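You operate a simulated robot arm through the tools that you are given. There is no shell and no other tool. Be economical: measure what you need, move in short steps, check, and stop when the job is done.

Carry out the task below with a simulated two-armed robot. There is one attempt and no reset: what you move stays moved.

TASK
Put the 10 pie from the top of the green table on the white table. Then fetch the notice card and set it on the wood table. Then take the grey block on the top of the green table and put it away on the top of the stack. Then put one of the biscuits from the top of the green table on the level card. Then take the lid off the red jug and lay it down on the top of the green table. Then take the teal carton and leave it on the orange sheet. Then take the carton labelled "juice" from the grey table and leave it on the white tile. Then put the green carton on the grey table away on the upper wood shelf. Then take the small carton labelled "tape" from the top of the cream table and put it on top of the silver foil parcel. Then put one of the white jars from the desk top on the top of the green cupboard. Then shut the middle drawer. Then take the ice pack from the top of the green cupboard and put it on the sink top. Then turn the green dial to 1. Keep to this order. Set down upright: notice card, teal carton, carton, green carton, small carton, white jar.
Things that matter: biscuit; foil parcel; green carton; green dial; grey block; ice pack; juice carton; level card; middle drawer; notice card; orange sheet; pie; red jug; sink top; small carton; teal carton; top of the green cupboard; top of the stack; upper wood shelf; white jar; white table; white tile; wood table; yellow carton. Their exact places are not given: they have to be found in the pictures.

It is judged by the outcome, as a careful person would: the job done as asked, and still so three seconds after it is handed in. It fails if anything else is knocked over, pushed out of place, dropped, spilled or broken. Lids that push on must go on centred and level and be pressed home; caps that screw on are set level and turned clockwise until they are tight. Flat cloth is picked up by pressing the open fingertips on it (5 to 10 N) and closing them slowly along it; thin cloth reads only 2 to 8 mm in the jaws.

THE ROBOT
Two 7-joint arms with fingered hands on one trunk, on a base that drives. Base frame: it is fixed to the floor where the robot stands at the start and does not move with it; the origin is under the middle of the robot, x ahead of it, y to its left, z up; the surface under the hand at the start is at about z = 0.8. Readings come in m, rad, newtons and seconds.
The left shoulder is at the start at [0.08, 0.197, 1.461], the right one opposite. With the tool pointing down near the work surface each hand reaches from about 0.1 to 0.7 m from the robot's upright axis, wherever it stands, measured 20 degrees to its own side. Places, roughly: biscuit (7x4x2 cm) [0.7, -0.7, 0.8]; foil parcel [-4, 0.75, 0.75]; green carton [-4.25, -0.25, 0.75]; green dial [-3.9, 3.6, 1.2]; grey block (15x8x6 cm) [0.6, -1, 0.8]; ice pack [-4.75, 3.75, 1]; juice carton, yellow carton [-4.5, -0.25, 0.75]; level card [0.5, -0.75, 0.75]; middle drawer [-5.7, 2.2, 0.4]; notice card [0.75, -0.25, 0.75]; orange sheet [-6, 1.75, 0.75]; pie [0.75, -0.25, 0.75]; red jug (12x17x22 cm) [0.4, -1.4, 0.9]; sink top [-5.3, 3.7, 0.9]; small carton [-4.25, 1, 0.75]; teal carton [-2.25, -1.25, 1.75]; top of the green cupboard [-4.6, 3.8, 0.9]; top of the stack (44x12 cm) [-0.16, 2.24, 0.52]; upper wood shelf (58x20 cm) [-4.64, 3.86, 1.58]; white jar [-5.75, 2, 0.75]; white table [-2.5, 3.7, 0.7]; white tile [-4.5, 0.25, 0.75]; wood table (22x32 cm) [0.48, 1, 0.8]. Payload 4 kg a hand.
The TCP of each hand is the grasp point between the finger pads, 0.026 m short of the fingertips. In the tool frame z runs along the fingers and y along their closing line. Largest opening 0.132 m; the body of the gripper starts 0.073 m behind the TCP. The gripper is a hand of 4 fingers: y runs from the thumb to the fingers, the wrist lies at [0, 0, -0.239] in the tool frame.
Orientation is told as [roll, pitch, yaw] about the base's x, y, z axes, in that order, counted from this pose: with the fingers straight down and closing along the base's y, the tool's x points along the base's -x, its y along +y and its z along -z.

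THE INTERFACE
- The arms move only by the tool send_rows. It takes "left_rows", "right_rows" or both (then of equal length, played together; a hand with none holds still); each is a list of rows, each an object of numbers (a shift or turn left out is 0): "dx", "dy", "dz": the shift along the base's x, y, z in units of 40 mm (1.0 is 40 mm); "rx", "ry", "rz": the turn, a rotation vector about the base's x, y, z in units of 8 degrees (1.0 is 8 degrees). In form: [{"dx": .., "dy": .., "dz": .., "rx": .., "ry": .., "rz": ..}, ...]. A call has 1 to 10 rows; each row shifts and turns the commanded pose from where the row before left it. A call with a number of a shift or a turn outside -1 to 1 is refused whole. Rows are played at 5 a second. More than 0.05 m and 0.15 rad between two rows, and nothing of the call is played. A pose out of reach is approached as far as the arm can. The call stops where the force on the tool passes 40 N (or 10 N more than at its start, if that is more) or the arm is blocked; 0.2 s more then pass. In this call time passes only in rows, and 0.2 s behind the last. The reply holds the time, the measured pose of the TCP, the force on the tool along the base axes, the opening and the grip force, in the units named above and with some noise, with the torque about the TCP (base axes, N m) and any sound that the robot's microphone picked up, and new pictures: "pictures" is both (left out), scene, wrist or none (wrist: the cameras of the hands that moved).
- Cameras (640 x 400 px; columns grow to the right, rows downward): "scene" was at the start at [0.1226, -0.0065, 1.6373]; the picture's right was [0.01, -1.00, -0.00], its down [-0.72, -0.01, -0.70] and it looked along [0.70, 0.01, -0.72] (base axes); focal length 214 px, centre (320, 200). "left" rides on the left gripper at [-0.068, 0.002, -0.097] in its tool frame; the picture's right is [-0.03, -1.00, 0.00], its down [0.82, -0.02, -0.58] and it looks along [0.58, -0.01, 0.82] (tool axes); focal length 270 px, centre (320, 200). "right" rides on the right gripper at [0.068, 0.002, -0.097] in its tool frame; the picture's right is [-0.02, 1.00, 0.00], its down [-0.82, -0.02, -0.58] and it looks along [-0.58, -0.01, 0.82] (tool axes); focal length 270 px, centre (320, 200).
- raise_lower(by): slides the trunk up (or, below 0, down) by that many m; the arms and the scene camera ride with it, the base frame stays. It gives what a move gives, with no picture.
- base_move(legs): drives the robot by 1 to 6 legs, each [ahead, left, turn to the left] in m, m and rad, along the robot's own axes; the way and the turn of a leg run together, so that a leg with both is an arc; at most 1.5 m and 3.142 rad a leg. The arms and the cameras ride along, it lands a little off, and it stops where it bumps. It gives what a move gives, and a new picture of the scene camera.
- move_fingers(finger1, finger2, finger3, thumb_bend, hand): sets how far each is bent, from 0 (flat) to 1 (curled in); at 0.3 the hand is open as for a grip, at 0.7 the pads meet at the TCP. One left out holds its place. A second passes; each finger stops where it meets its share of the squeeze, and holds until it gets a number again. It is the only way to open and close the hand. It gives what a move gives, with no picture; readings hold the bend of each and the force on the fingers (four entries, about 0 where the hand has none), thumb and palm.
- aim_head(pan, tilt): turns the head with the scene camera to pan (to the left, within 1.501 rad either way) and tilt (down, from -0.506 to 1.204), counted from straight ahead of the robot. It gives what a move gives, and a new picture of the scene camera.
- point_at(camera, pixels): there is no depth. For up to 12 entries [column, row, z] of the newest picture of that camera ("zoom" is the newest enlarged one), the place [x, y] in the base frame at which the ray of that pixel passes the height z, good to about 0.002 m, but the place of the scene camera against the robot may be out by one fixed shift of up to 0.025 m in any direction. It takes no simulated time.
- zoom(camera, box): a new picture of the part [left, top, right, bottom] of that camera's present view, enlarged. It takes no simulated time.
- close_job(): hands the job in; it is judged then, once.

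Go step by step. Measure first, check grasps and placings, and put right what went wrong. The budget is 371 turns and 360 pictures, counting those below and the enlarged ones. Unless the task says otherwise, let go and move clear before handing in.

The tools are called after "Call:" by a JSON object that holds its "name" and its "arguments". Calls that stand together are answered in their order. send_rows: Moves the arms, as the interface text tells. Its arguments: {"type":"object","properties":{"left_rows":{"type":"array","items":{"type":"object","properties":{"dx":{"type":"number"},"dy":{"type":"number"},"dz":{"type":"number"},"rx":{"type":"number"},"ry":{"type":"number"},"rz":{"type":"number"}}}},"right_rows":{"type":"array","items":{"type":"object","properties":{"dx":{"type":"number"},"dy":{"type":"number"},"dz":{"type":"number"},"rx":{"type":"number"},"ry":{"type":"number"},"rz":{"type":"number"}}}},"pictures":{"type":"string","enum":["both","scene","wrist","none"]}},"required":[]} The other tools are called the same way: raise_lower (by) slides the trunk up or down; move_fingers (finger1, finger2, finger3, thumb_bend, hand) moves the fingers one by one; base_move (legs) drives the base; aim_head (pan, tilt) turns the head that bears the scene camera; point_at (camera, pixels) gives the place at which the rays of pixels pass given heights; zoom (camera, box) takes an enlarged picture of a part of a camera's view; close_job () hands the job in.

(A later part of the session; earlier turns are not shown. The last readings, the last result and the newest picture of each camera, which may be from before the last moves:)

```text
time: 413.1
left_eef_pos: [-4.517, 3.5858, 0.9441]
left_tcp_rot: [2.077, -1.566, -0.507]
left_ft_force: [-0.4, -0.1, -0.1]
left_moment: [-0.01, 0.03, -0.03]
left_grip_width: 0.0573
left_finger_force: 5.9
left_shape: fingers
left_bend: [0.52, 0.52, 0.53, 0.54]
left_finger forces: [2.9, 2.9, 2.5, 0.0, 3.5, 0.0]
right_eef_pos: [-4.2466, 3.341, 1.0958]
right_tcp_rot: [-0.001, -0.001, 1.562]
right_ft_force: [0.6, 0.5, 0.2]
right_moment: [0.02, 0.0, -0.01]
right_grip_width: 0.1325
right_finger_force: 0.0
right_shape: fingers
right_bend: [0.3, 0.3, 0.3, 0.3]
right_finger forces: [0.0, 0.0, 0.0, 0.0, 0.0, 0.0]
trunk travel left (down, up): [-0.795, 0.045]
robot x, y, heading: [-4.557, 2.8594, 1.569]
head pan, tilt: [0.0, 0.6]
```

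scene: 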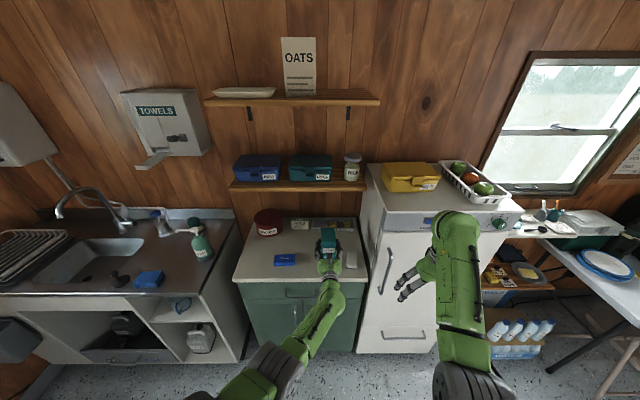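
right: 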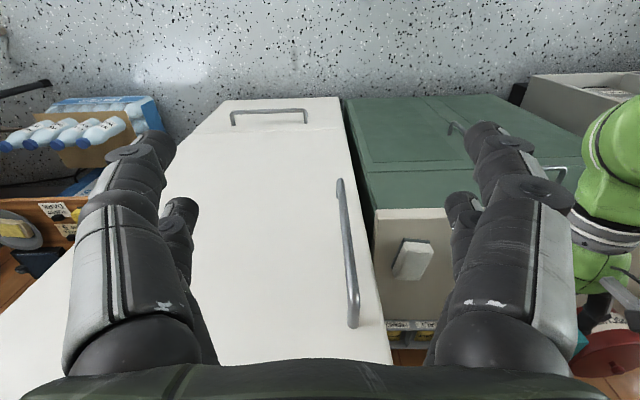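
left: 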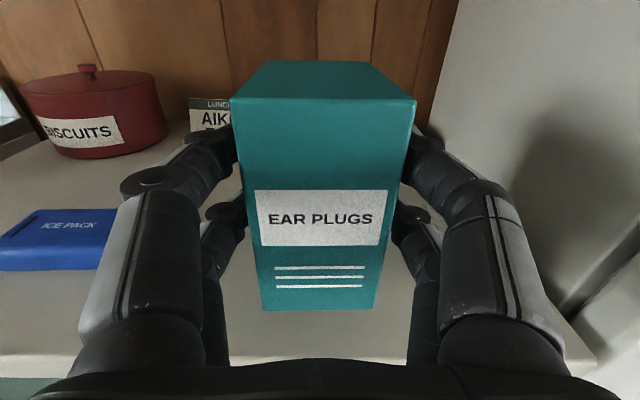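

Call:
{"name": "raise_lower", "arguments": {"by": -0.012}}

Call:
{"name": "send_rows", "arguments": {"left_rows": [{"dz": 0}], "pictures": "wrist"}}

```text
time: 413.7
left_eef_pos: [-4.5162, 3.5863, 0.9344]
left_tcp_rot: [2.603, -1.567, -1.036]
left_ft_force: [-0.6, 0.9, 7.5]
left_moment: [0.19, 0.06, 0.02]
left_grip_width: 0.0571
left_finger_force: 6.0
left_shape: fingers
left_bend: [0.52, 0.52, 0.53, 0.54]
left_finger forces: [3.0, 3.0, 2.3, 0.1, 3.4, 0.1]
right_eef_pos: [-4.2486, 3.3414, 1.0835]
right_tcp_rot: [-0.001, 0.0, 1.563]
right_ft_force: [-0.2, 0.6, -0.7]
right_moment: [-0.02, 0.0, 0.02]
right_grip_width: 0.1327
right_finger_force: 0.1
right_shape: fingers
right_bend: [0.3, 0.3, 0.3, 0.3]
right_finger forces: [0.1, 0.1, 0.0, 0.0, 0.0, 0.0]
trunk travel left (down, up): [-0.783, 0.057]
robot x, y, heading: [-4.5559, 2.8564, 1.57]
head pan, tilt: [0.0, 0.6]
```

```text
time: 414.1
left_eef_pos: [-4.5171, 3.5853, 0.9331]
left_tcp_rot: [2.411, -1.566, -0.842]
left_ft_force: [-0.2, 0.5, 8.9]
left_moment: [0.21, 0.01, 0.03]
left_grip_width: 0.0574
left_finger_force: 5.7
left_shape: fingers
left_bend: [0.52, 0.52, 0.53, 0.54]
left_finger forces: [3.0, 2.9, 2.4, 0.1, 3.4, 0.0]
right_eef_pos: [-4.2474, 3.3408, 1.0831]
right_tcp_rot: [-0.002, 0.001, 1.559]
right_ft_force: [0.2, -0.4, -1.1]
right_moment: [-0.02, -0.02, -0.01]
right_grip_width: 0.1327
right_finger_force: 0.1
right_shape: fingers
right_bend: [0.3, 0.3, 0.3, 0.3]
right_finger forces: [0.0, 0.0, 0.1, 0.0, 0.0, 0.1]
trunk travel left (down, up): [-0.783, 0.057]
robot x, y, heading: [-4.5572, 2.8549, 1.562]
head pan, tilt: [0.0, 0.6]
```

left: 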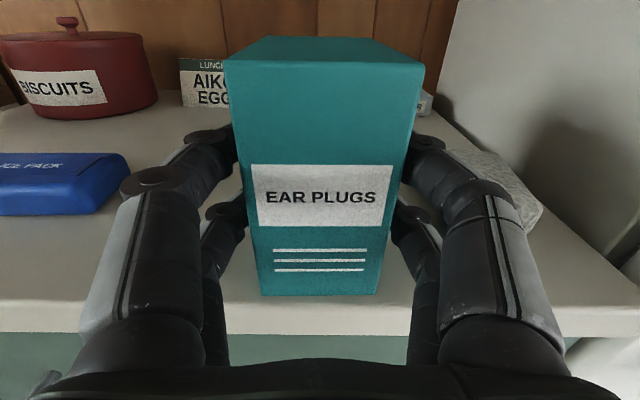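

Contact (9 N); the carton stands just inside the front edge. I release and withdraw.

Call:
{"name": "move_fingers", "arguments": {"hand": "left", "finger1": 0.35, "finger2": 0.35, "finger3": 0.35, "thumb_bend": 0.35}}

Call:
{"name": "send_rows", "arguments": {"left_rows": [{"dy": -0.7, "dz": 0.1}, {"dy": -1}, {"dy": -1}, {"dy": -1}, {"dy": -1}, {"dy": -1}], "pictures": "wrist"}}

```text
time: 415.1
left_eef_pos: [-4.5171, 3.5864, 0.9316]
left_tcp_rot: [1.831, -1.568, -0.266]
left_ft_force: [-0.1, -0.1, -0.2]
left_moment: [0.0, 0.0, 0.02]
left_grip_width: 0.1163
left_finger_force: 0.0
left_shape: fingers
left_bend: [0.35, 0.35, 0.35, 0.35]
left_finger forces: [0.1, 0.0, 0.1, 0.0, 0.1, 0.1]
right_eef_pos: [-4.2468, 3.3424, 1.0828]
right_tcp_rot: [-0.002, 0.003, 1.56]
right_ft_force: [-0.1, -0.6, 0.0]
right_moment: [0.0, 0.0, 0.02]
right_grip_width: 0.1326
right_finger_force: 0.0
right_shape: fingers
right_bend: [0.3, 0.3, 0.3, 0.3]
right_finger forces: [0.0, 0.0, 0.0, 0.0, 0.0, 0.1]
trunk travel left (down, up): [-0.783, 0.057]
robot x, y, heading: [-4.5576, 2.8602, 1.571]
head pan, tilt: [0.0, 0.6]
```

```text
time: 416.5
left_eef_pos: [-4.5185, 3.3579, 0.939]
left_tcp_rot: [2.277, -1.567, -0.71]
left_ft_force: [0.2, -1.3, -0.6]
left_moment: [0.01, 0.01, -0.01]
left_grip_width: 0.116
left_finger_force: 0.0
left_shape: fingers
left_bend: [0.35, 0.35, 0.35, 0.35]
left_finger forces: [0.0, 0.0, 0.1, 0.0, 0.0, 0.0]
right_eef_pos: [-4.2486, 3.3423, 1.0837]
right_tcp_rot: [-0.003, 0.0, 1.563]
right_ft_force: [0.5, 0.1, 0.1]
right_moment: [0.0, 0.01, 0.0]
right_grip_width: 0.1326
right_finger_force: 0.1
right_shape: fingers
right_bend: [0.3, 0.3, 0.3, 0.3]
right_finger forces: [0.0, 0.1, 0.1, 0.0, 0.0, 0.1]
trunk travel left (down, up): [-0.783, 0.057]
robot x, y, heading: [-4.5598, 2.8593, 1.565]
head pan, tilt: [0.0, 0.6]
```

left: 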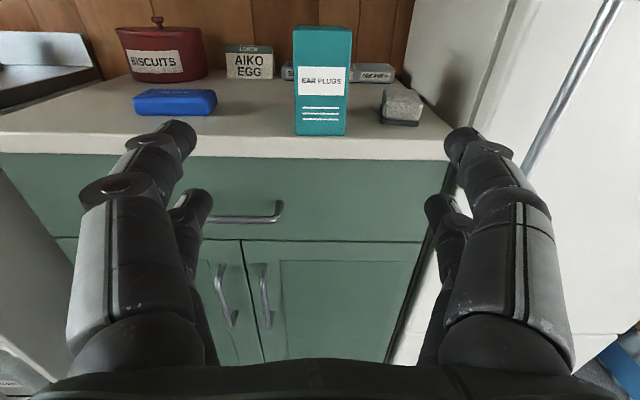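

The carton stands on the cupboard. I turn the left hand back to pointing down, clear of the right hand.

Call:
{"name": "send_rows", "arguments": {"left_rows": [{"rx": -1, "dy": -0.5, "dx": -0.5}, {"rx": -1, "dy": -0.5, "dx": -0.5}, {"rx": -1, "dx": -0.5}, {"rx": -1, "dx": -0.5}, {"rx": -1, "dz": 0.5}, {"rx": -1, "dz": 0.5}, {"rx": -1, "dz": 0.5}, {"rx": -1, "dz": 0.5}, {"rx": -1, "dz": 0.5}, {"rx": -1, "dz": 0.5}], "pictures": "none"}}

Call:
{"name": "base_move", "arguments": {"legs": [[0, 0.13, 0.005]]}}

Call:
{"name": "send_rows", "arguments": {"right_rows": [{"dz": 1}, {"dz": 1}, {"dz": 1}, {"dx": -0.7, "dy": 0.5}, {"dx": -0.7, "dy": 0.5}, {"dx": -0.7, "dy": 0.5}], "pictures": "both"}}

```text
time: 418.7
left_eef_pos: [-4.5963, 3.317, 1.0567]
left_tcp_rot: [-0.002, -0.171, 1.567]
left_ft_force: [0.7, -0.6, -0.8]
left_moment: [0.0, -0.02, 0.01]
left_grip_width: 0.1162
left_finger_force: 0.0
left_shape: fingers
left_bend: [0.35, 0.35, 0.35, 0.35]
left_finger forces: [0.1, 0.1, 0.0, 0.1, 0.0, 0.0]
right_eef_pos: [-4.2474, 3.3429, 1.0821]
right_tcp_rot: [-0.003, 0.003, 1.562]
right_ft_force: [-0.8, 0.5, -0.3]
right_moment: [0.03, 0.0, 0.0]
right_grip_width: 0.1331
right_finger_force: 0.1
right_shape: fingers
right_bend: [0.3, 0.3, 0.3, 0.3]
right_finger forces: [0.0, 0.0, 0.0, 0.0, 0.0, 0.0]
trunk travel left (down, up): [-0.783, 0.057]
robot x, y, heading: [-4.5556, 2.8554, 1.572]
head pan, tilt: [0.0, 0.6]
```

```text
time: 420.0
left_eef_pos: [-4.7237, 3.3171, 1.0574]
left_tcp_rot: [0.001, -0.176, 1.572]
left_ft_force: [-0.2, -0.4, -1.3]
left_moment: [-0.01, 0.02, -0.02]
left_grip_width: 0.1163
left_finger_force: 0.0
left_shape: fingers
left_bend: [0.35, 0.35, 0.35, 0.35]
left_finger forces: [0.0, 0.0, 0.0, 0.1, 0.0, 0.0]
right_eef_pos: [-4.374, 3.3434, 1.0817]
right_tcp_rot: [0.002, 0.003, 1.566]
right_ft_force: [-0.1, 0.6, -0.7]
right_moment: [0.01, -0.01, 0.03]
right_grip_width: 0.1327
right_finger_force: 0.0
right_shape: fingers
right_bend: [0.3, 0.3, 0.3, 0.3]
right_finger forces: [0.0, 0.0, 0.0, 0.0, 0.1, 0.0]
trunk travel left (down, up): [-0.783, 0.057]
robot x, y, heading: [-4.6853, 2.8554, 1.567]
head pan, tilt: [0.0, 0.6]
```

scene: 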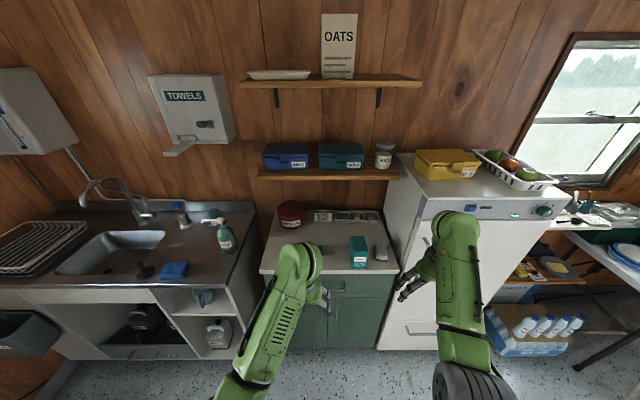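

```text
time: 421.4
left_eef_pos: [-4.727, 3.3171, 1.0563]
left_tcp_rot: [-0.005, -0.173, 1.571]
left_ft_force: [0.0, 0.1, -0.7]
left_moment: [-0.01, -0.02, -0.02]
left_grip_width: 0.1163
left_finger_force: 0.1
left_shape: fingers
left_bend: [0.35, 0.35, 0.35, 0.35]
left_finger forces: [0.0, 0.1, 0.1, 0.1, 0.0, 0.0]
right_eef_pos: [-4.4502, 3.4531, 1.1672]
right_tcp_rot: [-0.002, 0.001, 1.566]
right_ft_force: [-1.0, -0.1, -0.7]
right_moment: [0.0, -0.01, -0.01]
right_grip_width: 0.1329
right_finger_force: 0.0
right_shape: fingers
right_bend: [0.3, 0.3, 0.3, 0.3]
right_finger forces: [0.0, 0.0, 0.1, 0.1, 0.1, 0.0]
right hand out of reach, approached as far as the arm can: row 1, 2, 3
trunk travel left (down, up): [-0.783, 0.057]
robot x, y, heading: [-4.6876, 2.8572, 1.57]
head pan, tilt: [0.0, 0.6]
```

scene: 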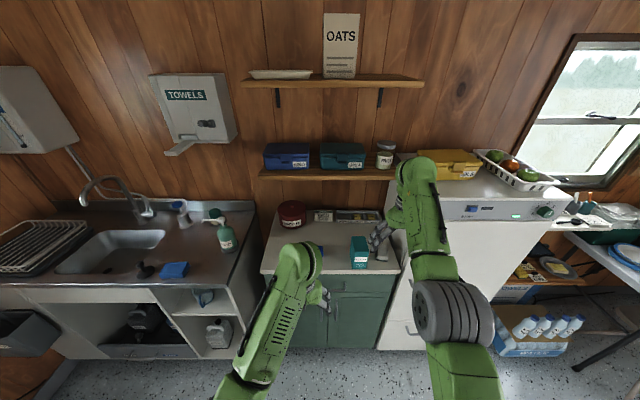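
right: 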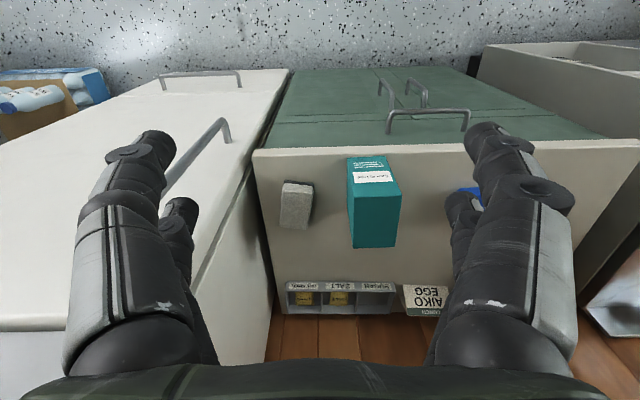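

Call:
{"name": "point_at", "arguments": {"camera": "right", "pixels": [[377, 220, 1.0], [352, 196, 1.0], [402, 194, 1.0], [398, 246, 1.0], [355, 248, 1.0], [370, 160, 0.887]]}}

```text
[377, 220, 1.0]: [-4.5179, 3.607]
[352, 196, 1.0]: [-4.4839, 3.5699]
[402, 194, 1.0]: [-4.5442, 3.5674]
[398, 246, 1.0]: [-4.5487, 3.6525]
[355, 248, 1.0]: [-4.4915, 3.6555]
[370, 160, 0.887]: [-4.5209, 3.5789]
```

Carton top centre is (-4.5175,3.611), 59 mm wide. I move the base 0.12 ahead and descend on it from above.

Call:
{"name": "base_move", "arguments": {"legs": [[0.12, 0, 0]]}}

Call:
{"name": "send_rows", "arguments": {"right_rows": [{"dx": -0.85, "dy": 0.3}, {"dx": -0.8, "dy": 0.6}], "pictures": "wrist"}}

```text
time: 422.6
left_eef_pos: [-4.7271, 3.4326, 1.0585]
left_tcp_rot: [-0.005, -0.18, 1.571]
left_ft_force: [-0.6, 0.5, -0.1]
left_moment: [0.0, -0.01, -0.02]
left_grip_width: 0.1159
left_finger_force: 0.1
left_shape: fingers
left_bend: [0.35, 0.35, 0.35, 0.35]
left_finger forces: [0.1, 0.0, 0.1, 0.1, 0.1, 0.0]
right_eef_pos: [-4.4488, 3.5677, 1.1707]
right_tcp_rot: [-0.002, -0.004, 1.566]
right_ft_force: [0.0, -0.2, 0.6]
right_moment: [0.01, 0.01, 0.0]
right_grip_width: 0.1325
right_finger_force: 0.1
right_shape: fingers
right_bend: [0.3, 0.3, 0.3, 0.3]
right_finger forces: [0.0, 0.0, 0.0, 0.0, 0.0, 0.1]
trunk travel left (down, up): [-0.783, 0.057]
robot x, y, heading: [-4.6872, 2.9806, 1.568]
head pan, tilt: [0.0, 0.6]
```

scene: 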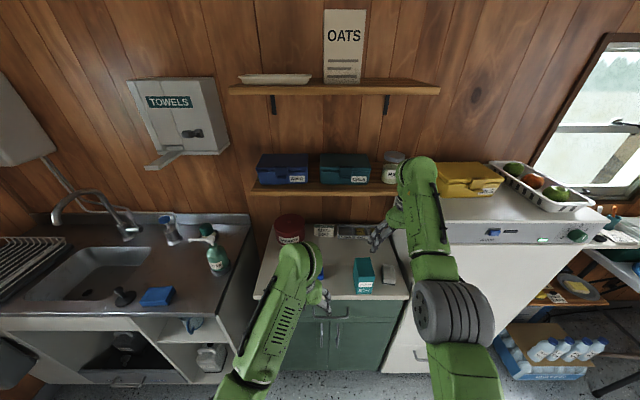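

```text
time: 423.2
left_eef_pos: [-4.7296, 3.4362, 1.0567]
left_tcp_rot: [-0.005, -0.178, 1.571]
left_ft_force: [0.4, 0.0, 0.3]
left_moment: [0.0, -0.02, -0.01]
left_grip_width: 0.1161
left_finger_force: 0.1
left_shape: fingers
left_bend: [0.35, 0.35, 0.35, 0.35]
left_finger forces: [0.0, 0.0, 0.0, 0.1, 0.1, 0.1]
right_eef_pos: [-4.5178, 3.6061, 1.1668]
right_tcp_rot: [-0.003, -0.002, 1.565]
right_ft_force: [0.0, -0.6, 0.1]
right_moment: [0.03, -0.04, 0.0]
right_grip_width: 0.1326
right_finger_force: 0.0
right_shape: fingers
right_bend: [0.3, 0.3, 0.3, 0.3]
right_finger forces: [0.0, 0.0, 0.0, 0.0, 0.0, 0.1]
trunk travel left (down, up): [-0.783, 0.057]
robot x, y, heading: [-4.6878, 2.9782, 1.567]
head pan, tilt: [0.0, 0.6]
```

right: 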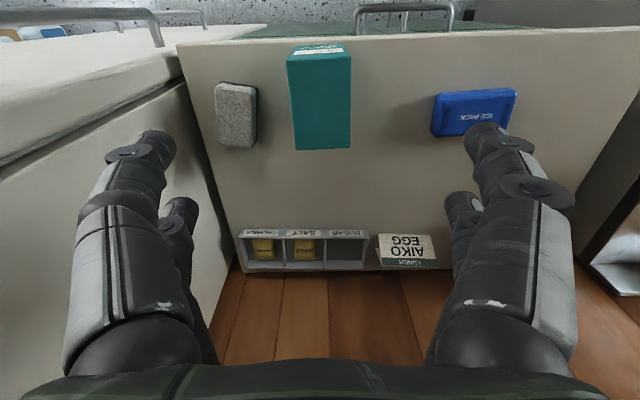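

Call:
{"name": "send_rows", "arguments": {"right_rows": [{"dy": 0.12, "dz": -1}, {"dz": -1}, {"dz": -1}, {"dz": -1}, {"dz": -0.75}], "pictures": "wrist"}}

Call:
{"name": "move_fingers", "arguments": {"hand": "right", "finger1": 0.57, "finger2": 0.57, "finger3": 0.57, "thumb_bend": 0.57}}

```text
time: 424.4
left_eef_pos: [-4.7269, 3.4381, 1.0572]
left_tcp_rot: [-0.002, -0.175, 1.572]
left_ft_force: [-0.4, -1.5, -0.2]
left_moment: [0.0, 0.02, 0.01]
left_grip_width: 0.1163
left_finger_force: 0.1
left_shape: fingers
left_bend: [0.35, 0.35, 0.35, 0.35]
left_finger forces: [0.1, 0.1, 0.1, 0.1, 0.1, 0.0]
right_eef_pos: [-4.514, 3.615, 0.9764]
right_tcp_rot: [0.0, -0.002, 1.565]
right_ft_force: [0.1, 0.0, -0.6]
right_moment: [-0.02, -0.01, 0.03]
right_grip_width: 0.133
right_finger_force: 0.1
right_shape: fingers
right_bend: [0.3, 0.3, 0.3, 0.3]
right_finger forces: [0.0, 0.0, 0.1, 0.0, 0.0, 0.1]
trunk travel left (down, up): [-0.783, 0.057]
robot x, y, heading: [-4.6877, 2.9778, 1.575]
head pan, tilt: [0.0, 0.6]
```

right: 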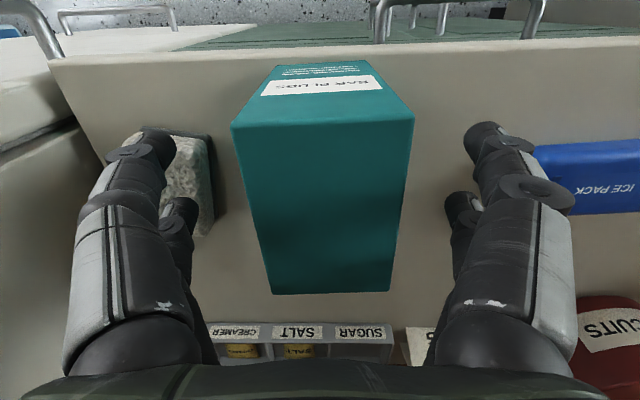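

```text
time: 425.4
left_eef_pos: [-4.7278, 3.4363, 1.0571]
left_tcp_rot: [-0.004, -0.177, 1.57]
left_ft_force: [0.1, -0.8, 0.0]
left_moment: [0.01, -0.01, -0.01]
left_grip_width: 0.1161
left_finger_force: 0.2
left_shape: fingers
left_bend: [0.35, 0.35, 0.35, 0.35]
left_finger forces: [0.0, 0.0, 0.1, 0.0, 0.0, 0.0]
right_eef_pos: [-4.5133, 3.6145, 0.9774]
right_tcp_rot: [-0.001, -0.001, 1.564]
right_ft_force: [0.1, -0.8, -0.3]
right_moment: [0.01, -0.01, -0.02]
right_grip_width: 0.0573
right_finger_force: 5.7
right_shape: fingers
right_bend: [0.52, 0.52, 0.53, 0.54]
right_finger forces: [2.7, 2.9, 2.0, 0.0, 3.3, 0.0]
trunk travel left (down, up): [-0.783, 0.057]
robot x, y, heading: [-4.6865, 2.9773, 1.573]
head pan, tilt: [0.0, 0.6]
```

Call:
{"name": "send_rows", "arguments": {"right_rows": [{"dz": 0.5}, {"dz": 1}, {"dz": 1}, {"dz": 1}], "pictures": "wrist"}}

Call:
{"name": "base_move", "arguments": {"legs": [[-0.7, 0, 0], [0, 0, 1.57], [0.2, 0, 0]]}}

Call:
{"name": "aim_head", "arguments": {"pan": 0.2, "tilt": 0.7}}

```text
time: 426.4
left_eef_pos: [-4.728, 3.4369, 1.056]
left_tcp_rot: [-0.004, -0.177, 1.57]
left_ft_force: [0.7, -0.2, 0.3]
left_moment: [-0.02, -0.03, 0.01]
left_grip_width: 0.1161
left_finger_force: 0.2
left_shape: fingers
left_bend: [0.35, 0.35, 0.35, 0.35]
left_finger forces: [0.0, 0.1, 0.0, 0.1, 0.1, 0.0]
right_eef_pos: [-4.5146, 3.6136, 1.1176]
right_tcp_rot: [-0.001, 0.0, 1.566]
right_ft_force: [1.1, 0.2, -0.6]
right_moment: [0.01, 0.01, -0.03]
right_grip_width: 0.0575
right_finger_force: 5.3
right_shape: fingers
right_bend: [0.52, 0.52, 0.53, 0.54]
right_finger forces: [2.6, 2.9, 2.1, 0.0, 3.3, 0.0]
trunk travel left (down, up): [-0.783, 0.057]
robot x, y, heading: [-4.6849, 2.975, 1.572]
head pan, tilt: [0.0, 0.6]
```

right: 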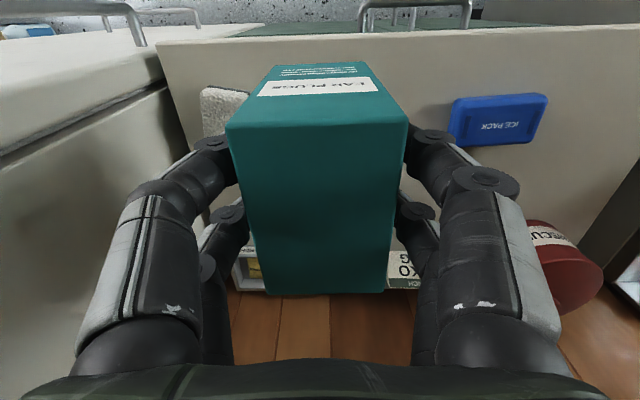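

```text
time: 435.1
left_eef_pos: [-5.3407, 2.266, 1.0588]
left_tcp_rot: [-0.001, -0.18, 3.139]
left_ft_force: [-0.9, -0.3, 0.3]
left_moment: [-0.04, -0.02, 0.0]
left_grip_width: 0.1162
left_finger_force: 0.1
left_shape: fingers
left_bend: [0.35, 0.35, 0.35, 0.35]
left_finger forces: [0.0, 0.0, 0.0, 0.0, 0.1, 0.0]
right_eef_pos: [-5.5158, 2.479, 1.1202]
right_tcp_rot: [0.0, -0.006, 3.133]
right_ft_force: [-0.6, 0.4, -0.6]
right_moment: [-0.03, 0.03, 0.01]
right_grip_width: 0.0575
right_finger_force: 4.8
right_shape: fingers
right_bend: [0.52, 0.52, 0.53, 0.54]
right_finger forces: [2.5, 2.7, 2.0, 0.0, 3.2, 0.1]
trunk travel left (down, up): [-0.783, 0.057]
robot x, y, heading: [-4.8784, 2.3064, 3.136]
head pan, tilt: [0.0, 0.6]
```

scene: 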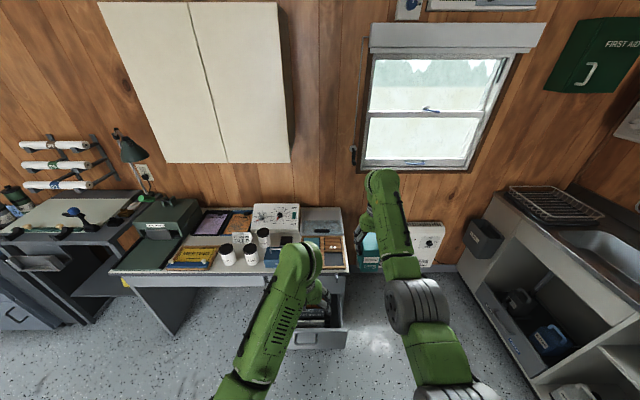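

```text
time: 435.9
left_eef_pos: [-5.3427, 2.2659, 1.0579]
left_tcp_rot: [-0.003, -0.176, 3.137]
left_ft_force: [0.8, -1.1, -0.9]
left_moment: [0.04, 0.03, 0.0]
left_grip_width: 0.116
left_finger_force: 0.0
left_shape: fingers
left_bend: [0.35, 0.35, 0.35, 0.35]
left_finger forces: [0.0, 0.0, 0.0, 0.0, 0.0, 0.0]
right_eef_pos: [-5.5173, 2.4796, 1.1177]
right_tcp_rot: [-0.002, -0.001, 3.132]
right_ft_force: [-0.6, -0.1, -0.8]
right_moment: [0.0, -0.02, 0.04]
right_grip_width: 0.0571
right_finger_force: 5.5
right_shape: fingers
right_bend: [0.52, 0.52, 0.53, 0.54]
right_finger forces: [2.6, 2.7, 2.1, 0.0, 3.1, 0.0]
trunk travel left (down, up): [-0.783, 0.057]
robot x, y, heading: [-4.8842, 2.3061, 3.137]
head pan, tilt: [0.201, 0.7]
```

scene: 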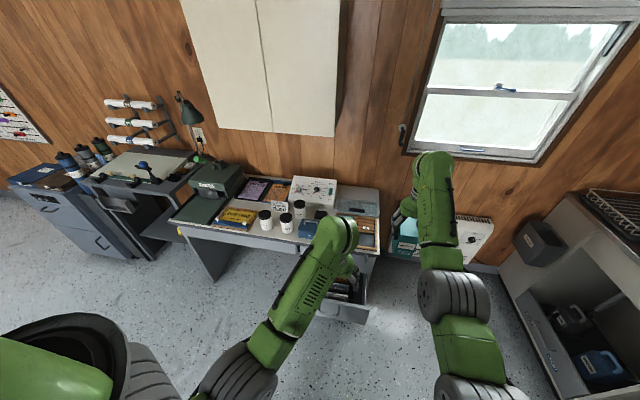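

Call:
{"name": "zoom", "arguments": {"camera": "scene", "box": [170, 150, 390, 270]}}

Call:
{"name": "point_at", "arguments": {"camera": "scene", "pixels": [[265, 195, 0.77], [289, 184, 0.77], [264, 188, 0.77], [288, 200, 0.77], [266, 205, 0.77], [265, 230, 0.76], [286, 233, 0.76], [299, 218, 0.76], [285, 208, 0.76], [365, 320, 0.4], [318, 310, 0.4]]}}

```text
2.91 times, centred on (280, 210) of scene
```

zoom: 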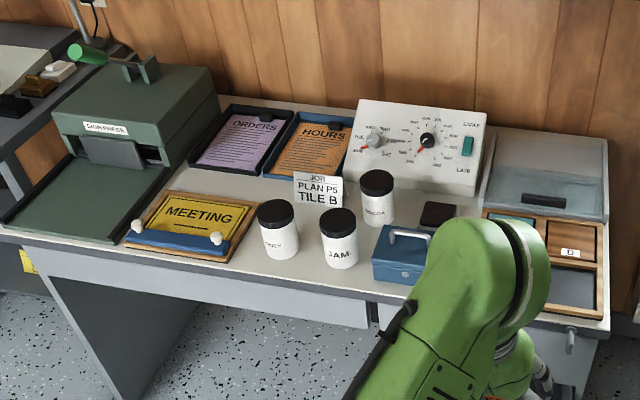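

```text
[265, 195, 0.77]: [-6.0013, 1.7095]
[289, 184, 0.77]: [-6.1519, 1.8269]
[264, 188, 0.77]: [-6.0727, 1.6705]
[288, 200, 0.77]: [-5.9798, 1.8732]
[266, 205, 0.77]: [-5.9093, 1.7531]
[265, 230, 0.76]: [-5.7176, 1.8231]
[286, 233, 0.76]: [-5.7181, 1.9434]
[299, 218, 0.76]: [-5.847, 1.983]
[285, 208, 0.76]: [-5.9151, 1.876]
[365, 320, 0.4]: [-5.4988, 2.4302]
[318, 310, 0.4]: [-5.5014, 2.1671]
```

Call:
{"name": "point_at", "arguments": {"camera": "scene", "pixels": [[271.4, 183.5, 0.765], [291, 187, 0.765], [285.2, 201.4, 0.765], [262.1, 200.4, 0.765], [277.5, 193, 0.765], [279.6, 206, 0.76], [289, 205, 0.8], [292, 202, 0.78]]}}

```text
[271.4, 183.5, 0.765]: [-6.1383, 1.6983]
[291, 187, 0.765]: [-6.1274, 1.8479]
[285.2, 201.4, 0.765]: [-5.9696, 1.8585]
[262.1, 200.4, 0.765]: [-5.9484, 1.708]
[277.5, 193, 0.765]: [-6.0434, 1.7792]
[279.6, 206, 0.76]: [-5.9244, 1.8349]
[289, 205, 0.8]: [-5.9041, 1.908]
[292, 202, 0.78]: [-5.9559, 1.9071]
```

Call:
{"name": "point_at", "arguments": {"camera": "scene", "pixels": [[265, 130, 1.1], [265, 130, 1.2], [265, 130, 1.3], [335, 137, 1.2], [335, 137, 1.3], [344, 120, 1.2], [344, 120, 1.3], [300, 180, 0.95], [315, 190, 0.85]]}}

```text
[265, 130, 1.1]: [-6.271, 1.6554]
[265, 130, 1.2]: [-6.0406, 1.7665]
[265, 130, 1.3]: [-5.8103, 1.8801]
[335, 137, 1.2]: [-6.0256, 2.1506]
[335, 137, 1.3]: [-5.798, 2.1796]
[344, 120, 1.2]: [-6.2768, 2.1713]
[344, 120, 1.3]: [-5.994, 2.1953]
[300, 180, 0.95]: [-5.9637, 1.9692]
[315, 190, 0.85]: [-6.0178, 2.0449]
```

The sheet spans x -5.95…-6.13, y 1.70…1.855. I drive to stand before it and bring the carton over.

Call:
{"name": "base_move", "arguments": {"legs": [[0.22, 0, 0.004], [0, 0.7, 0], [0.22, 0, 0]]}}

Call:
{"name": "send_rows", "arguments": {"right_rows": [{"dz": 0.0}], "pictures": "both"}}

```text
time: 442.2
left_eef_pos: [-5.7388, 1.5605, 1.0588]
left_tcp_rot: [-0.002, -0.178, 3.127]
left_ft_force: [0.3, -0.5, -0.1]
left_moment: [0.0, 0.01, 0.0]
left_grip_width: 0.1162
left_finger_force: 0.0
left_shape: fingers
left_bend: [0.35, 0.35, 0.35, 0.35]
left_finger forces: [0.0, 0.0, 0.0, 0.1, 0.0, 0.0]
right_eef_pos: [-5.9121, 1.7731, 1.1173]
right_tcp_rot: [-0.005, -0.001, 3.128]
right_ft_force: [-0.3, -0.4, -0.7]
right_moment: [0.01, 0.01, 0.03]
right_grip_width: 0.0574
right_finger_force: 5.5
right_shape: fingers
right_bend: [0.52, 0.52, 0.53, 0.54]
right_finger forces: [2.6, 2.7, 2.0, 0.1, 3.2, 0.0]
trunk travel left (down, up): [-0.783, 0.057]
robot x, y, heading: [-5.2808, 1.5984, 3.128]
head pan, tilt: [0.201, 0.7]
stopped in leg 3: the robot was blocked; the commanded pose is now the measured one
```

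scene: 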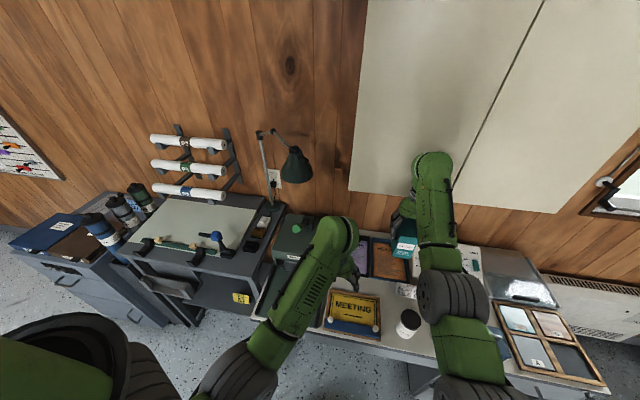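

```text
time: 442.6
left_eef_pos: [-5.739, 1.561, 1.0596]
left_tcp_rot: [0.0, -0.182, 3.128]
left_ft_force: [-0.2, 0.2, -0.6]
left_moment: [0.0, 0.02, -0.01]
left_grip_width: 0.1162
left_finger_force: 0.0
left_shape: fingers
left_bend: [0.35, 0.35, 0.35, 0.35]
left_finger forces: [0.0, 0.0, 0.0, 0.1, 0.0, 0.0]
right_eef_pos: [-5.9113, 1.7735, 1.1188]
right_tcp_rot: [-0.003, -0.003, 3.128]
right_ft_force: [-0.4, 0.4, -0.9]
right_moment: [0.0, -0.03, -0.02]
right_grip_width: 0.0571
right_finger_force: 4.7
right_shape: fingers
right_bend: [0.52, 0.52, 0.53, 0.54]
right_finger forces: [2.6, 2.7, 2.0, 0.0, 3.2, 0.0]
trunk travel left (down, up): [-0.783, 0.057]
robot x, y, heading: [-5.2837, 1.5957, 3.13]
head pan, tilt: [0.201, 0.7]
```

scene: 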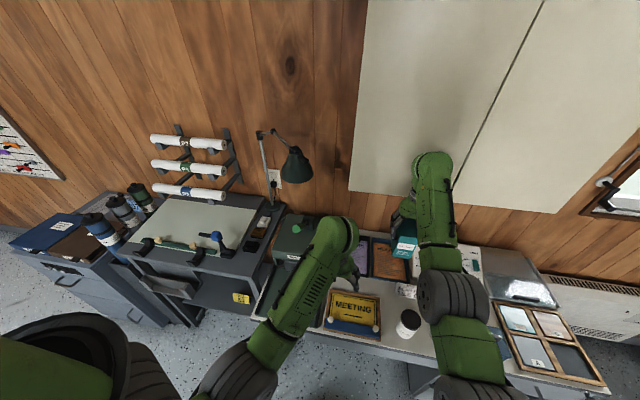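
right: 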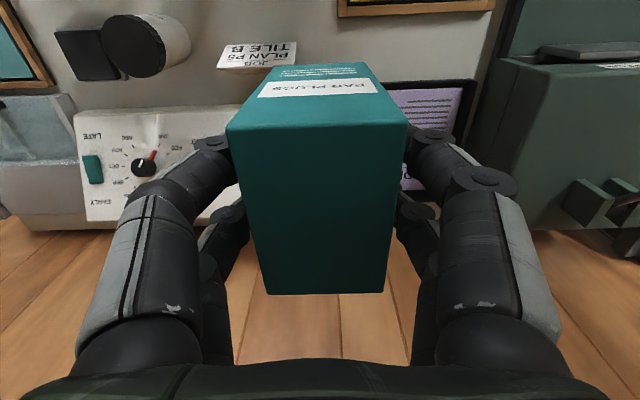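

Leg 3 was blocked at x≈-5.28; I look down to see what the base or arms touch.

Call:
{"name": "aim_head", "arguments": {"pan": -0.1, "tilt": 1.15}}

```text
time: 443.5
left_eef_pos: [-5.7403, 1.5609, 1.0588]
left_tcp_rot: [-0.005, -0.183, 3.126]
left_ft_force: [-0.3, -0.9, 0.3]
left_moment: [0.02, -0.01, 0.01]
left_grip_width: 0.1162
left_finger_force: 0.2
left_shape: fingers
left_bend: [0.35, 0.35, 0.35, 0.35]
left_finger forces: [0.0, 0.1, 0.0, 0.0, 0.0, 0.0]
right_eef_pos: [-5.9116, 1.7733, 1.1184]
right_tcp_rot: [-0.004, -0.002, 3.128]
right_ft_force: [0.1, 0.5, -0.6]
right_moment: [-0.02, -0.02, 0.01]
right_grip_width: 0.0572
right_finger_force: 5.0
right_shape: fingers
right_bend: [0.52, 0.52, 0.53, 0.54]
right_finger forces: [2.6, 2.7, 2.0, 0.0, 3.1, 0.0]
trunk travel left (down, up): [-0.783, 0.057]
robot x, y, heading: [-5.2821, 1.5956, 3.127]
head pan, tilt: [-0.099, 1.15]
```

scene: 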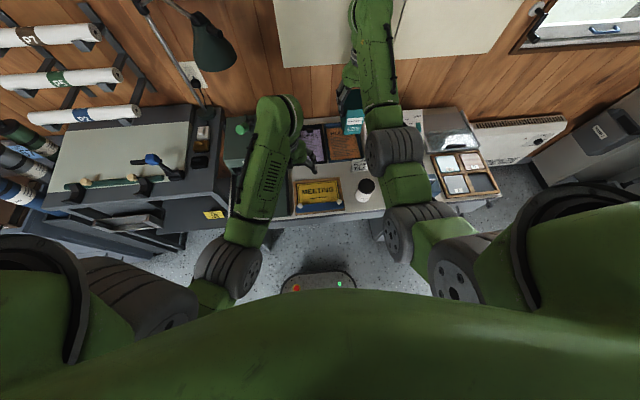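

The blocker must be the wall cabinet (front ≈-6.03, bottom ≈1.20) against the raised right wrist. I lower the hand here first, at x≈-5.91, before going farther in.

Call:
{"name": "send_rows", "arguments": {"right_rows": [{"dx": 0.3, "dy": -0.5, "dz": -0.5}, {"dz": -1}, {"dz": -1}, {"dz": -1}], "pictures": "both"}}

```text
time: 444.5
left_eef_pos: [-5.7449, 1.5607, 1.0552]
left_tcp_rot: [-0.001, -0.174, 3.127]
left_ft_force: [-0.1, 0.1, 0.0]
left_moment: [-0.04, -0.01, -0.01]
left_grip_width: 0.1162
left_finger_force: 0.1
left_shape: fingers
left_bend: [0.35, 0.35, 0.35, 0.35]
left_finger forces: [0.0, 0.0, 0.0, 0.0, 0.0, 0.0]
right_eef_pos: [-5.907, 1.7539, 0.9737]
right_tcp_rot: [-0.003, 0.005, 3.126]
right_ft_force: [-0.3, 0.4, -1.8]
right_moment: [0.01, -0.04, -0.01]
right_grip_width: 0.0573
right_finger_force: 5.8
right_shape: fingers
right_bend: [0.52, 0.52, 0.53, 0.54]
right_finger forces: [2.6, 2.7, 2.2, 0.1, 3.2, 0.0]
trunk travel left (down, up): [-0.783, 0.057]
robot x, y, heading: [-5.2819, 1.595, 3.124]
head pan, tilt: [-0.099, 1.15]
```

scene: 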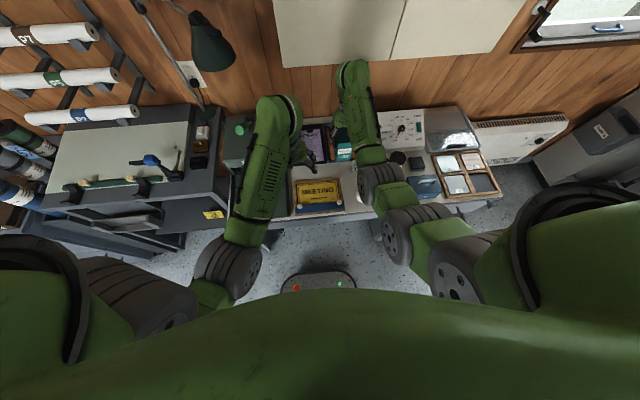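
right: 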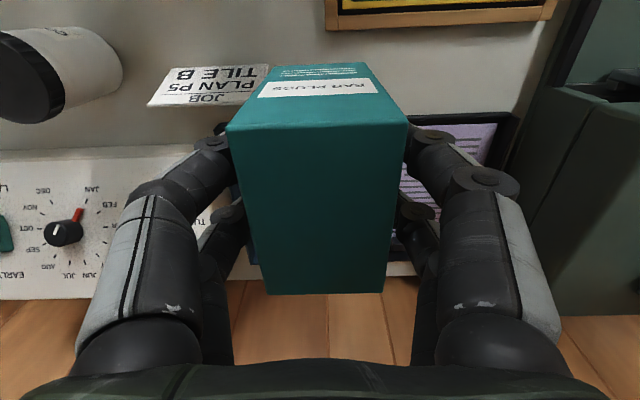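

Call:
{"name": "point_at", "arguments": {"camera": "right", "pixels": [[268, 66, 0.8], [245, 104, 0.76], [150, 104, 0.76], [515, 115, 0.765], [410, 262, 0.765], [330, 28, 0.76], [60, 245, 0.8]]}}

```text
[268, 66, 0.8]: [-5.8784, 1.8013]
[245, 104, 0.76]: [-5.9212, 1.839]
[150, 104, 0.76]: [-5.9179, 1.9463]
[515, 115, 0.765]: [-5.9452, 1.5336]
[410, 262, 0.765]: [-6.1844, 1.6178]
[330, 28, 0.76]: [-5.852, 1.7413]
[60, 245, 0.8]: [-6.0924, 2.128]
```

Call:
{"name": "send_rows", "arguments": {"right_rows": [{"dx": -0.55, "dy": -0.35}, {"dz": -1}, {"dz": -1}, {"dz": -0.5}], "pictures": "wrist"}}

```text
time: 445.5
left_eef_pos: [-5.7387, 1.5649, 1.0601]
left_tcp_rot: [0.001, -0.181, 3.128]
left_ft_force: [0.3, 0.7, 0.0]
left_moment: [-0.04, 0.06, 0.01]
left_grip_width: 0.1163
left_finger_force: 0.0
left_shape: fingers
left_bend: [0.35, 0.35, 0.35, 0.35]
left_finger forces: [0.1, 0.0, 0.1, 0.0, 0.0, 0.1]
right_eef_pos: [-5.9225, 1.7419, 0.8767]
right_tcp_rot: [0.002, -0.002, 3.127]
right_ft_force: [0.8, 0.9, -1.8]
right_moment: [-0.02, 0.01, 0.01]
right_grip_width: 0.0573
right_finger_force: 5.8
right_shape: fingers
right_bend: [0.52, 0.52, 0.53, 0.54]
right_finger forces: [2.7, 2.7, 2.1, 0.0, 3.3, 0.1]
trunk travel left (down, up): [-0.783, 0.057]
robot x, y, heading: [-5.2878, 1.5954, 3.13]
head pan, tilt: [-0.099, 1.15]
```

right: 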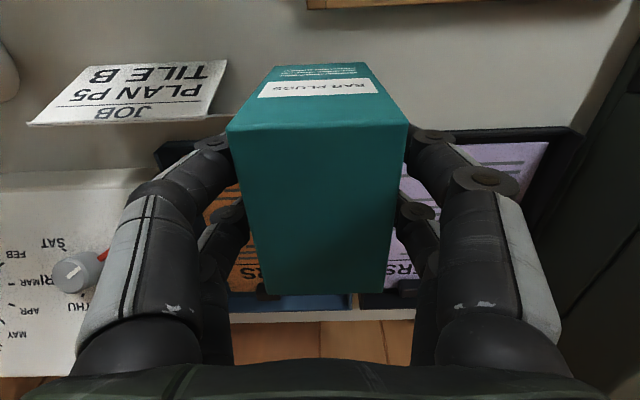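

Call:
{"name": "point_at", "arguments": {"camera": "right", "pixels": [[353, 300, 0.765], [158, 150, 0.765], [232, 303, 0.765], [160, 165, 0.765], [580, 130, 0.765], [205, 200, 0.765], [228, 290, 0.765]]}}

```text
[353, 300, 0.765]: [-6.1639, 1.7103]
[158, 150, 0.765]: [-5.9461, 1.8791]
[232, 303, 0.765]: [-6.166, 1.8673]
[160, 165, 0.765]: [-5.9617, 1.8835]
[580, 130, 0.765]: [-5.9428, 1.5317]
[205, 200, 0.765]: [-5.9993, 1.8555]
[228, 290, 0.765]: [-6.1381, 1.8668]
```

Call:
{"name": "send_rows", "arguments": {"right_rows": [{"dy": 0.5}, {"dy": 0.55, "dx": -0.3}, {"dx": -0.3}], "left_rows": [{"dx": 0.9, "dz": 0.3}, {"dx": 0.9, "dz": 0.3}, {"dx": 0.9}], "pictures": "none"}}

Call:
{"name": "base_move", "arguments": {"legs": [[0.07, 0, 0.01]]}}

Call:
{"name": "send_rows", "arguments": {"right_rows": [{"dz": 0}], "pictures": "wrist"}}

```text
time: 446.3
left_eef_pos: [-5.6345, 1.5612, 1.0799]
left_tcp_rot: [-0.004, -0.175, 3.127]
left_ft_force: [-0.5, -0.3, 0.0]
left_moment: [0.04, 0.0, -0.01]
left_grip_width: 0.116
left_finger_force: 0.1
left_shape: fingers
left_bend: [0.35, 0.35, 0.35, 0.35]
left_finger forces: [0.0, 0.0, 0.1, 0.1, 0.0, 0.0]
right_eef_pos: [-5.9498, 1.78, 0.8737]
right_tcp_rot: [-0.002, 0.007, 3.128]
right_ft_force: [1.2, 0.6, -1.2]
right_moment: [0.01, 0.01, -0.03]
right_grip_width: 0.0571
right_finger_force: 5.5
right_shape: fingers
right_bend: [0.52, 0.52, 0.53, 0.54]
right_finger forces: [2.7, 2.9, 2.2, 0.0, 3.3, 0.0]
trunk travel left (down, up): [-0.783, 0.057]
robot x, y, heading: [-5.2842, 1.5943, 3.128]
head pan, tilt: [-0.099, 1.15]
```

```text
time: 447.3
left_eef_pos: [-5.6941, 1.5599, 1.0828]
left_tcp_rot: [-0.002, -0.184, 3.137]
left_ft_force: [1.0, -0.2, -0.5]
left_moment: [-0.01, 0.04, 0.0]
left_grip_width: 0.1163
left_finger_force: 0.0
left_shape: fingers
left_bend: [0.35, 0.35, 0.35, 0.35]
left_finger forces: [0.0, 0.0, 0.0, 0.0, 0.1, 0.0]
right_eef_pos: [-6.0127, 1.7754, 0.8821]
right_tcp_rot: [0.0, -0.006, 3.135]
right_ft_force: [0.3, -0.1, -1.0]
right_moment: [-0.03, 0.03, 0.0]
right_grip_width: 0.0571
right_finger_force: 5.5
right_shape: fingers
right_bend: [0.52, 0.52, 0.53, 0.54]
right_finger forces: [2.8, 2.8, 2.3, 0.0, 3.3, 0.1]
trunk travel left (down, up): [-0.783, 0.057]
robot x, y, heading: [-5.3567, 1.599, 3.136]
head pan, tilt: [-0.099, 1.15]
```

scene: 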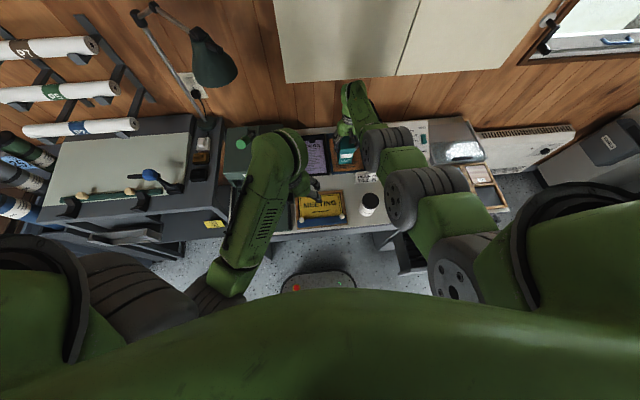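

```text
time: 447.7
left_eef_pos: [-5.7079, 1.5584, 1.0787]
left_tcp_rot: [-0.001, -0.171, 3.137]
left_ft_force: [1.1, 0.5, 0.4]
left_moment: [-0.02, 0.02, 0.01]
left_grip_width: 0.1163
left_finger_force: 0.1
left_shape: fingers
left_bend: [0.35, 0.35, 0.35, 0.35]
left_finger forces: [0.0, 0.0, 0.1, 0.0, 0.1, 0.0]
right_eef_pos: [-6.0245, 1.775, 0.8727]
right_tcp_rot: [-0.004, 0.009, 3.138]
right_ft_force: [-0.8, -0.3, -2.3]
right_moment: [0.0, -0.02, -0.06]
right_grip_width: 0.0572
right_finger_force: 5.5
right_shape: fingers
right_bend: [0.52, 0.52, 0.53, 0.54]
right_finger forces: [2.7, 2.8, 2.2, 0.0, 3.3, 0.0]
trunk travel left (down, up): [-0.783, 0.057]
robot x, y, heading: [-5.3529, 1.597, 3.135]
head pan, tilt: [-0.099, 1.15]
```

right: 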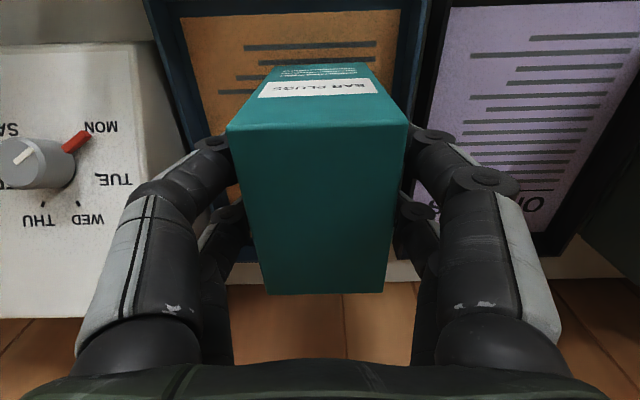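

Call:
{"name": "point_at", "arguments": {"camera": "right", "pixels": [[180, 18, 0.765], [400, 12, 0.765], [238, 245, 0.765], [405, 225, 0.765]]}}

Call:
{"name": "send_rows", "arguments": {"right_rows": [{"dz": -0.2, "dy": 0.15}, {"dz": -0.15}, {"dz": -0.15}], "pictures": "none"}}

```text
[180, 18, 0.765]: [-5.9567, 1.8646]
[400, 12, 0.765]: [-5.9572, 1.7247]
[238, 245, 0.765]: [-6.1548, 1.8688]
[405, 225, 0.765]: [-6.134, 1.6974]
```

```text
time: 448.5
left_eef_pos: [-5.7013, 1.5584, 1.0798]
left_tcp_rot: [-0.003, -0.175, 3.137]
left_ft_force: [0.1, -0.9, -0.7]
left_moment: [0.03, 0.04, 0.0]
left_grip_width: 0.1163
left_finger_force: 0.1
left_shape: fingers
left_bend: [0.35, 0.35, 0.35, 0.35]
left_finger forces: [0.0, 0.1, 0.0, 0.0, 0.0, 0.0]
right_eef_pos: [-6.0155, 1.7807, 0.8594]
right_tcp_rot: [-0.003, 0.003, 3.137]
right_ft_force: [-0.2, 0.3, -0.7]
right_moment: [0.0, 0.0, -0.04]
right_grip_width: 0.0575
right_finger_force: 5.3
right_shape: fingers
right_bend: [0.52, 0.52, 0.53, 0.54]
right_finger forces: [2.6, 2.8, 2.1, 0.0, 3.4, 0.0]
right hand out of reach, approached as far as the arm can: row 3
trunk travel left (down, up): [-0.783, 0.057]
robot x, y, heading: [-5.352, 1.5945, 3.13]
head pan, tilt: [-0.099, 1.15]
```

Call:
{"name": "raise_lower", "arguments": {"by": -0.012}}

Call:
{"name": "raise_lower", "arguments": {"by": -0.008}}

```text
time: 449.1
left_eef_pos: [-5.7013, 1.5587, 1.0682]
left_tcp_rot: [-0.005, -0.176, 3.137]
left_ft_force: [0.5, 0.1, -0.7]
left_moment: [-0.01, -0.02, -0.02]
left_grip_width: 0.1162
left_finger_force: 0.1
left_shape: fingers
left_bend: [0.35, 0.35, 0.35, 0.35]
left_finger forces: [0.0, 0.0, 0.0, 0.0, 0.0, 0.1]
right_eef_pos: [-6.0148, 1.7806, 0.8483]
right_tcp_rot: [-0.004, 0.0, 3.135]
right_ft_force: [-2.6, -0.4, 5.9]
right_moment: [0.02, 0.0, -0.01]
right_grip_width: 0.0568
right_finger_force: 6.8
right_shape: fingers
right_bend: [0.52, 0.52, 0.53, 0.54]
right_finger forces: [3.1, 3.3, 2.7, 0.1, 3.9, 0.0]
trunk travel left (down, up): [-0.771, 0.069]
robot x, y, heading: [-5.3503, 1.5959, 3.131]
head pan, tilt: [-0.099, 1.15]
```

```text
time: 449.6
left_eef_pos: [-5.7029, 1.5595, 1.0608]
left_tcp_rot: [-0.004, -0.175, 3.136]
left_ft_force: [0.2, 0.1, 1.2]
left_moment: [-0.02, 0.04, -0.01]
left_grip_width: 0.1162
left_finger_force: 0.1
left_shape: fingers
left_bend: [0.35, 0.35, 0.35, 0.35]
left_finger forces: [0.1, 0.0, 0.0, 0.0, 0.1, 0.1]
right_eef_pos: [-6.0144, 1.7802, 0.8391]
right_tcp_rot: [-0.005, 0.003, 3.135]
right_ft_force: [-1.9, 0.2, 8.7]
right_moment: [-0.02, 0.06, 0.02]
right_grip_width: 0.057
right_finger_force: 6.6
right_shape: fingers
right_bend: [0.53, 0.52, 0.53, 0.54]
right_finger forces: [3.2, 3.3, 2.7, 0.0, 4.0, 0.1]
trunk travel left (down, up): [-0.763, 0.077]
robot x, y, heading: [-5.354, 1.5922, 3.139]
head pan, tilt: [-0.099, 1.15]
```

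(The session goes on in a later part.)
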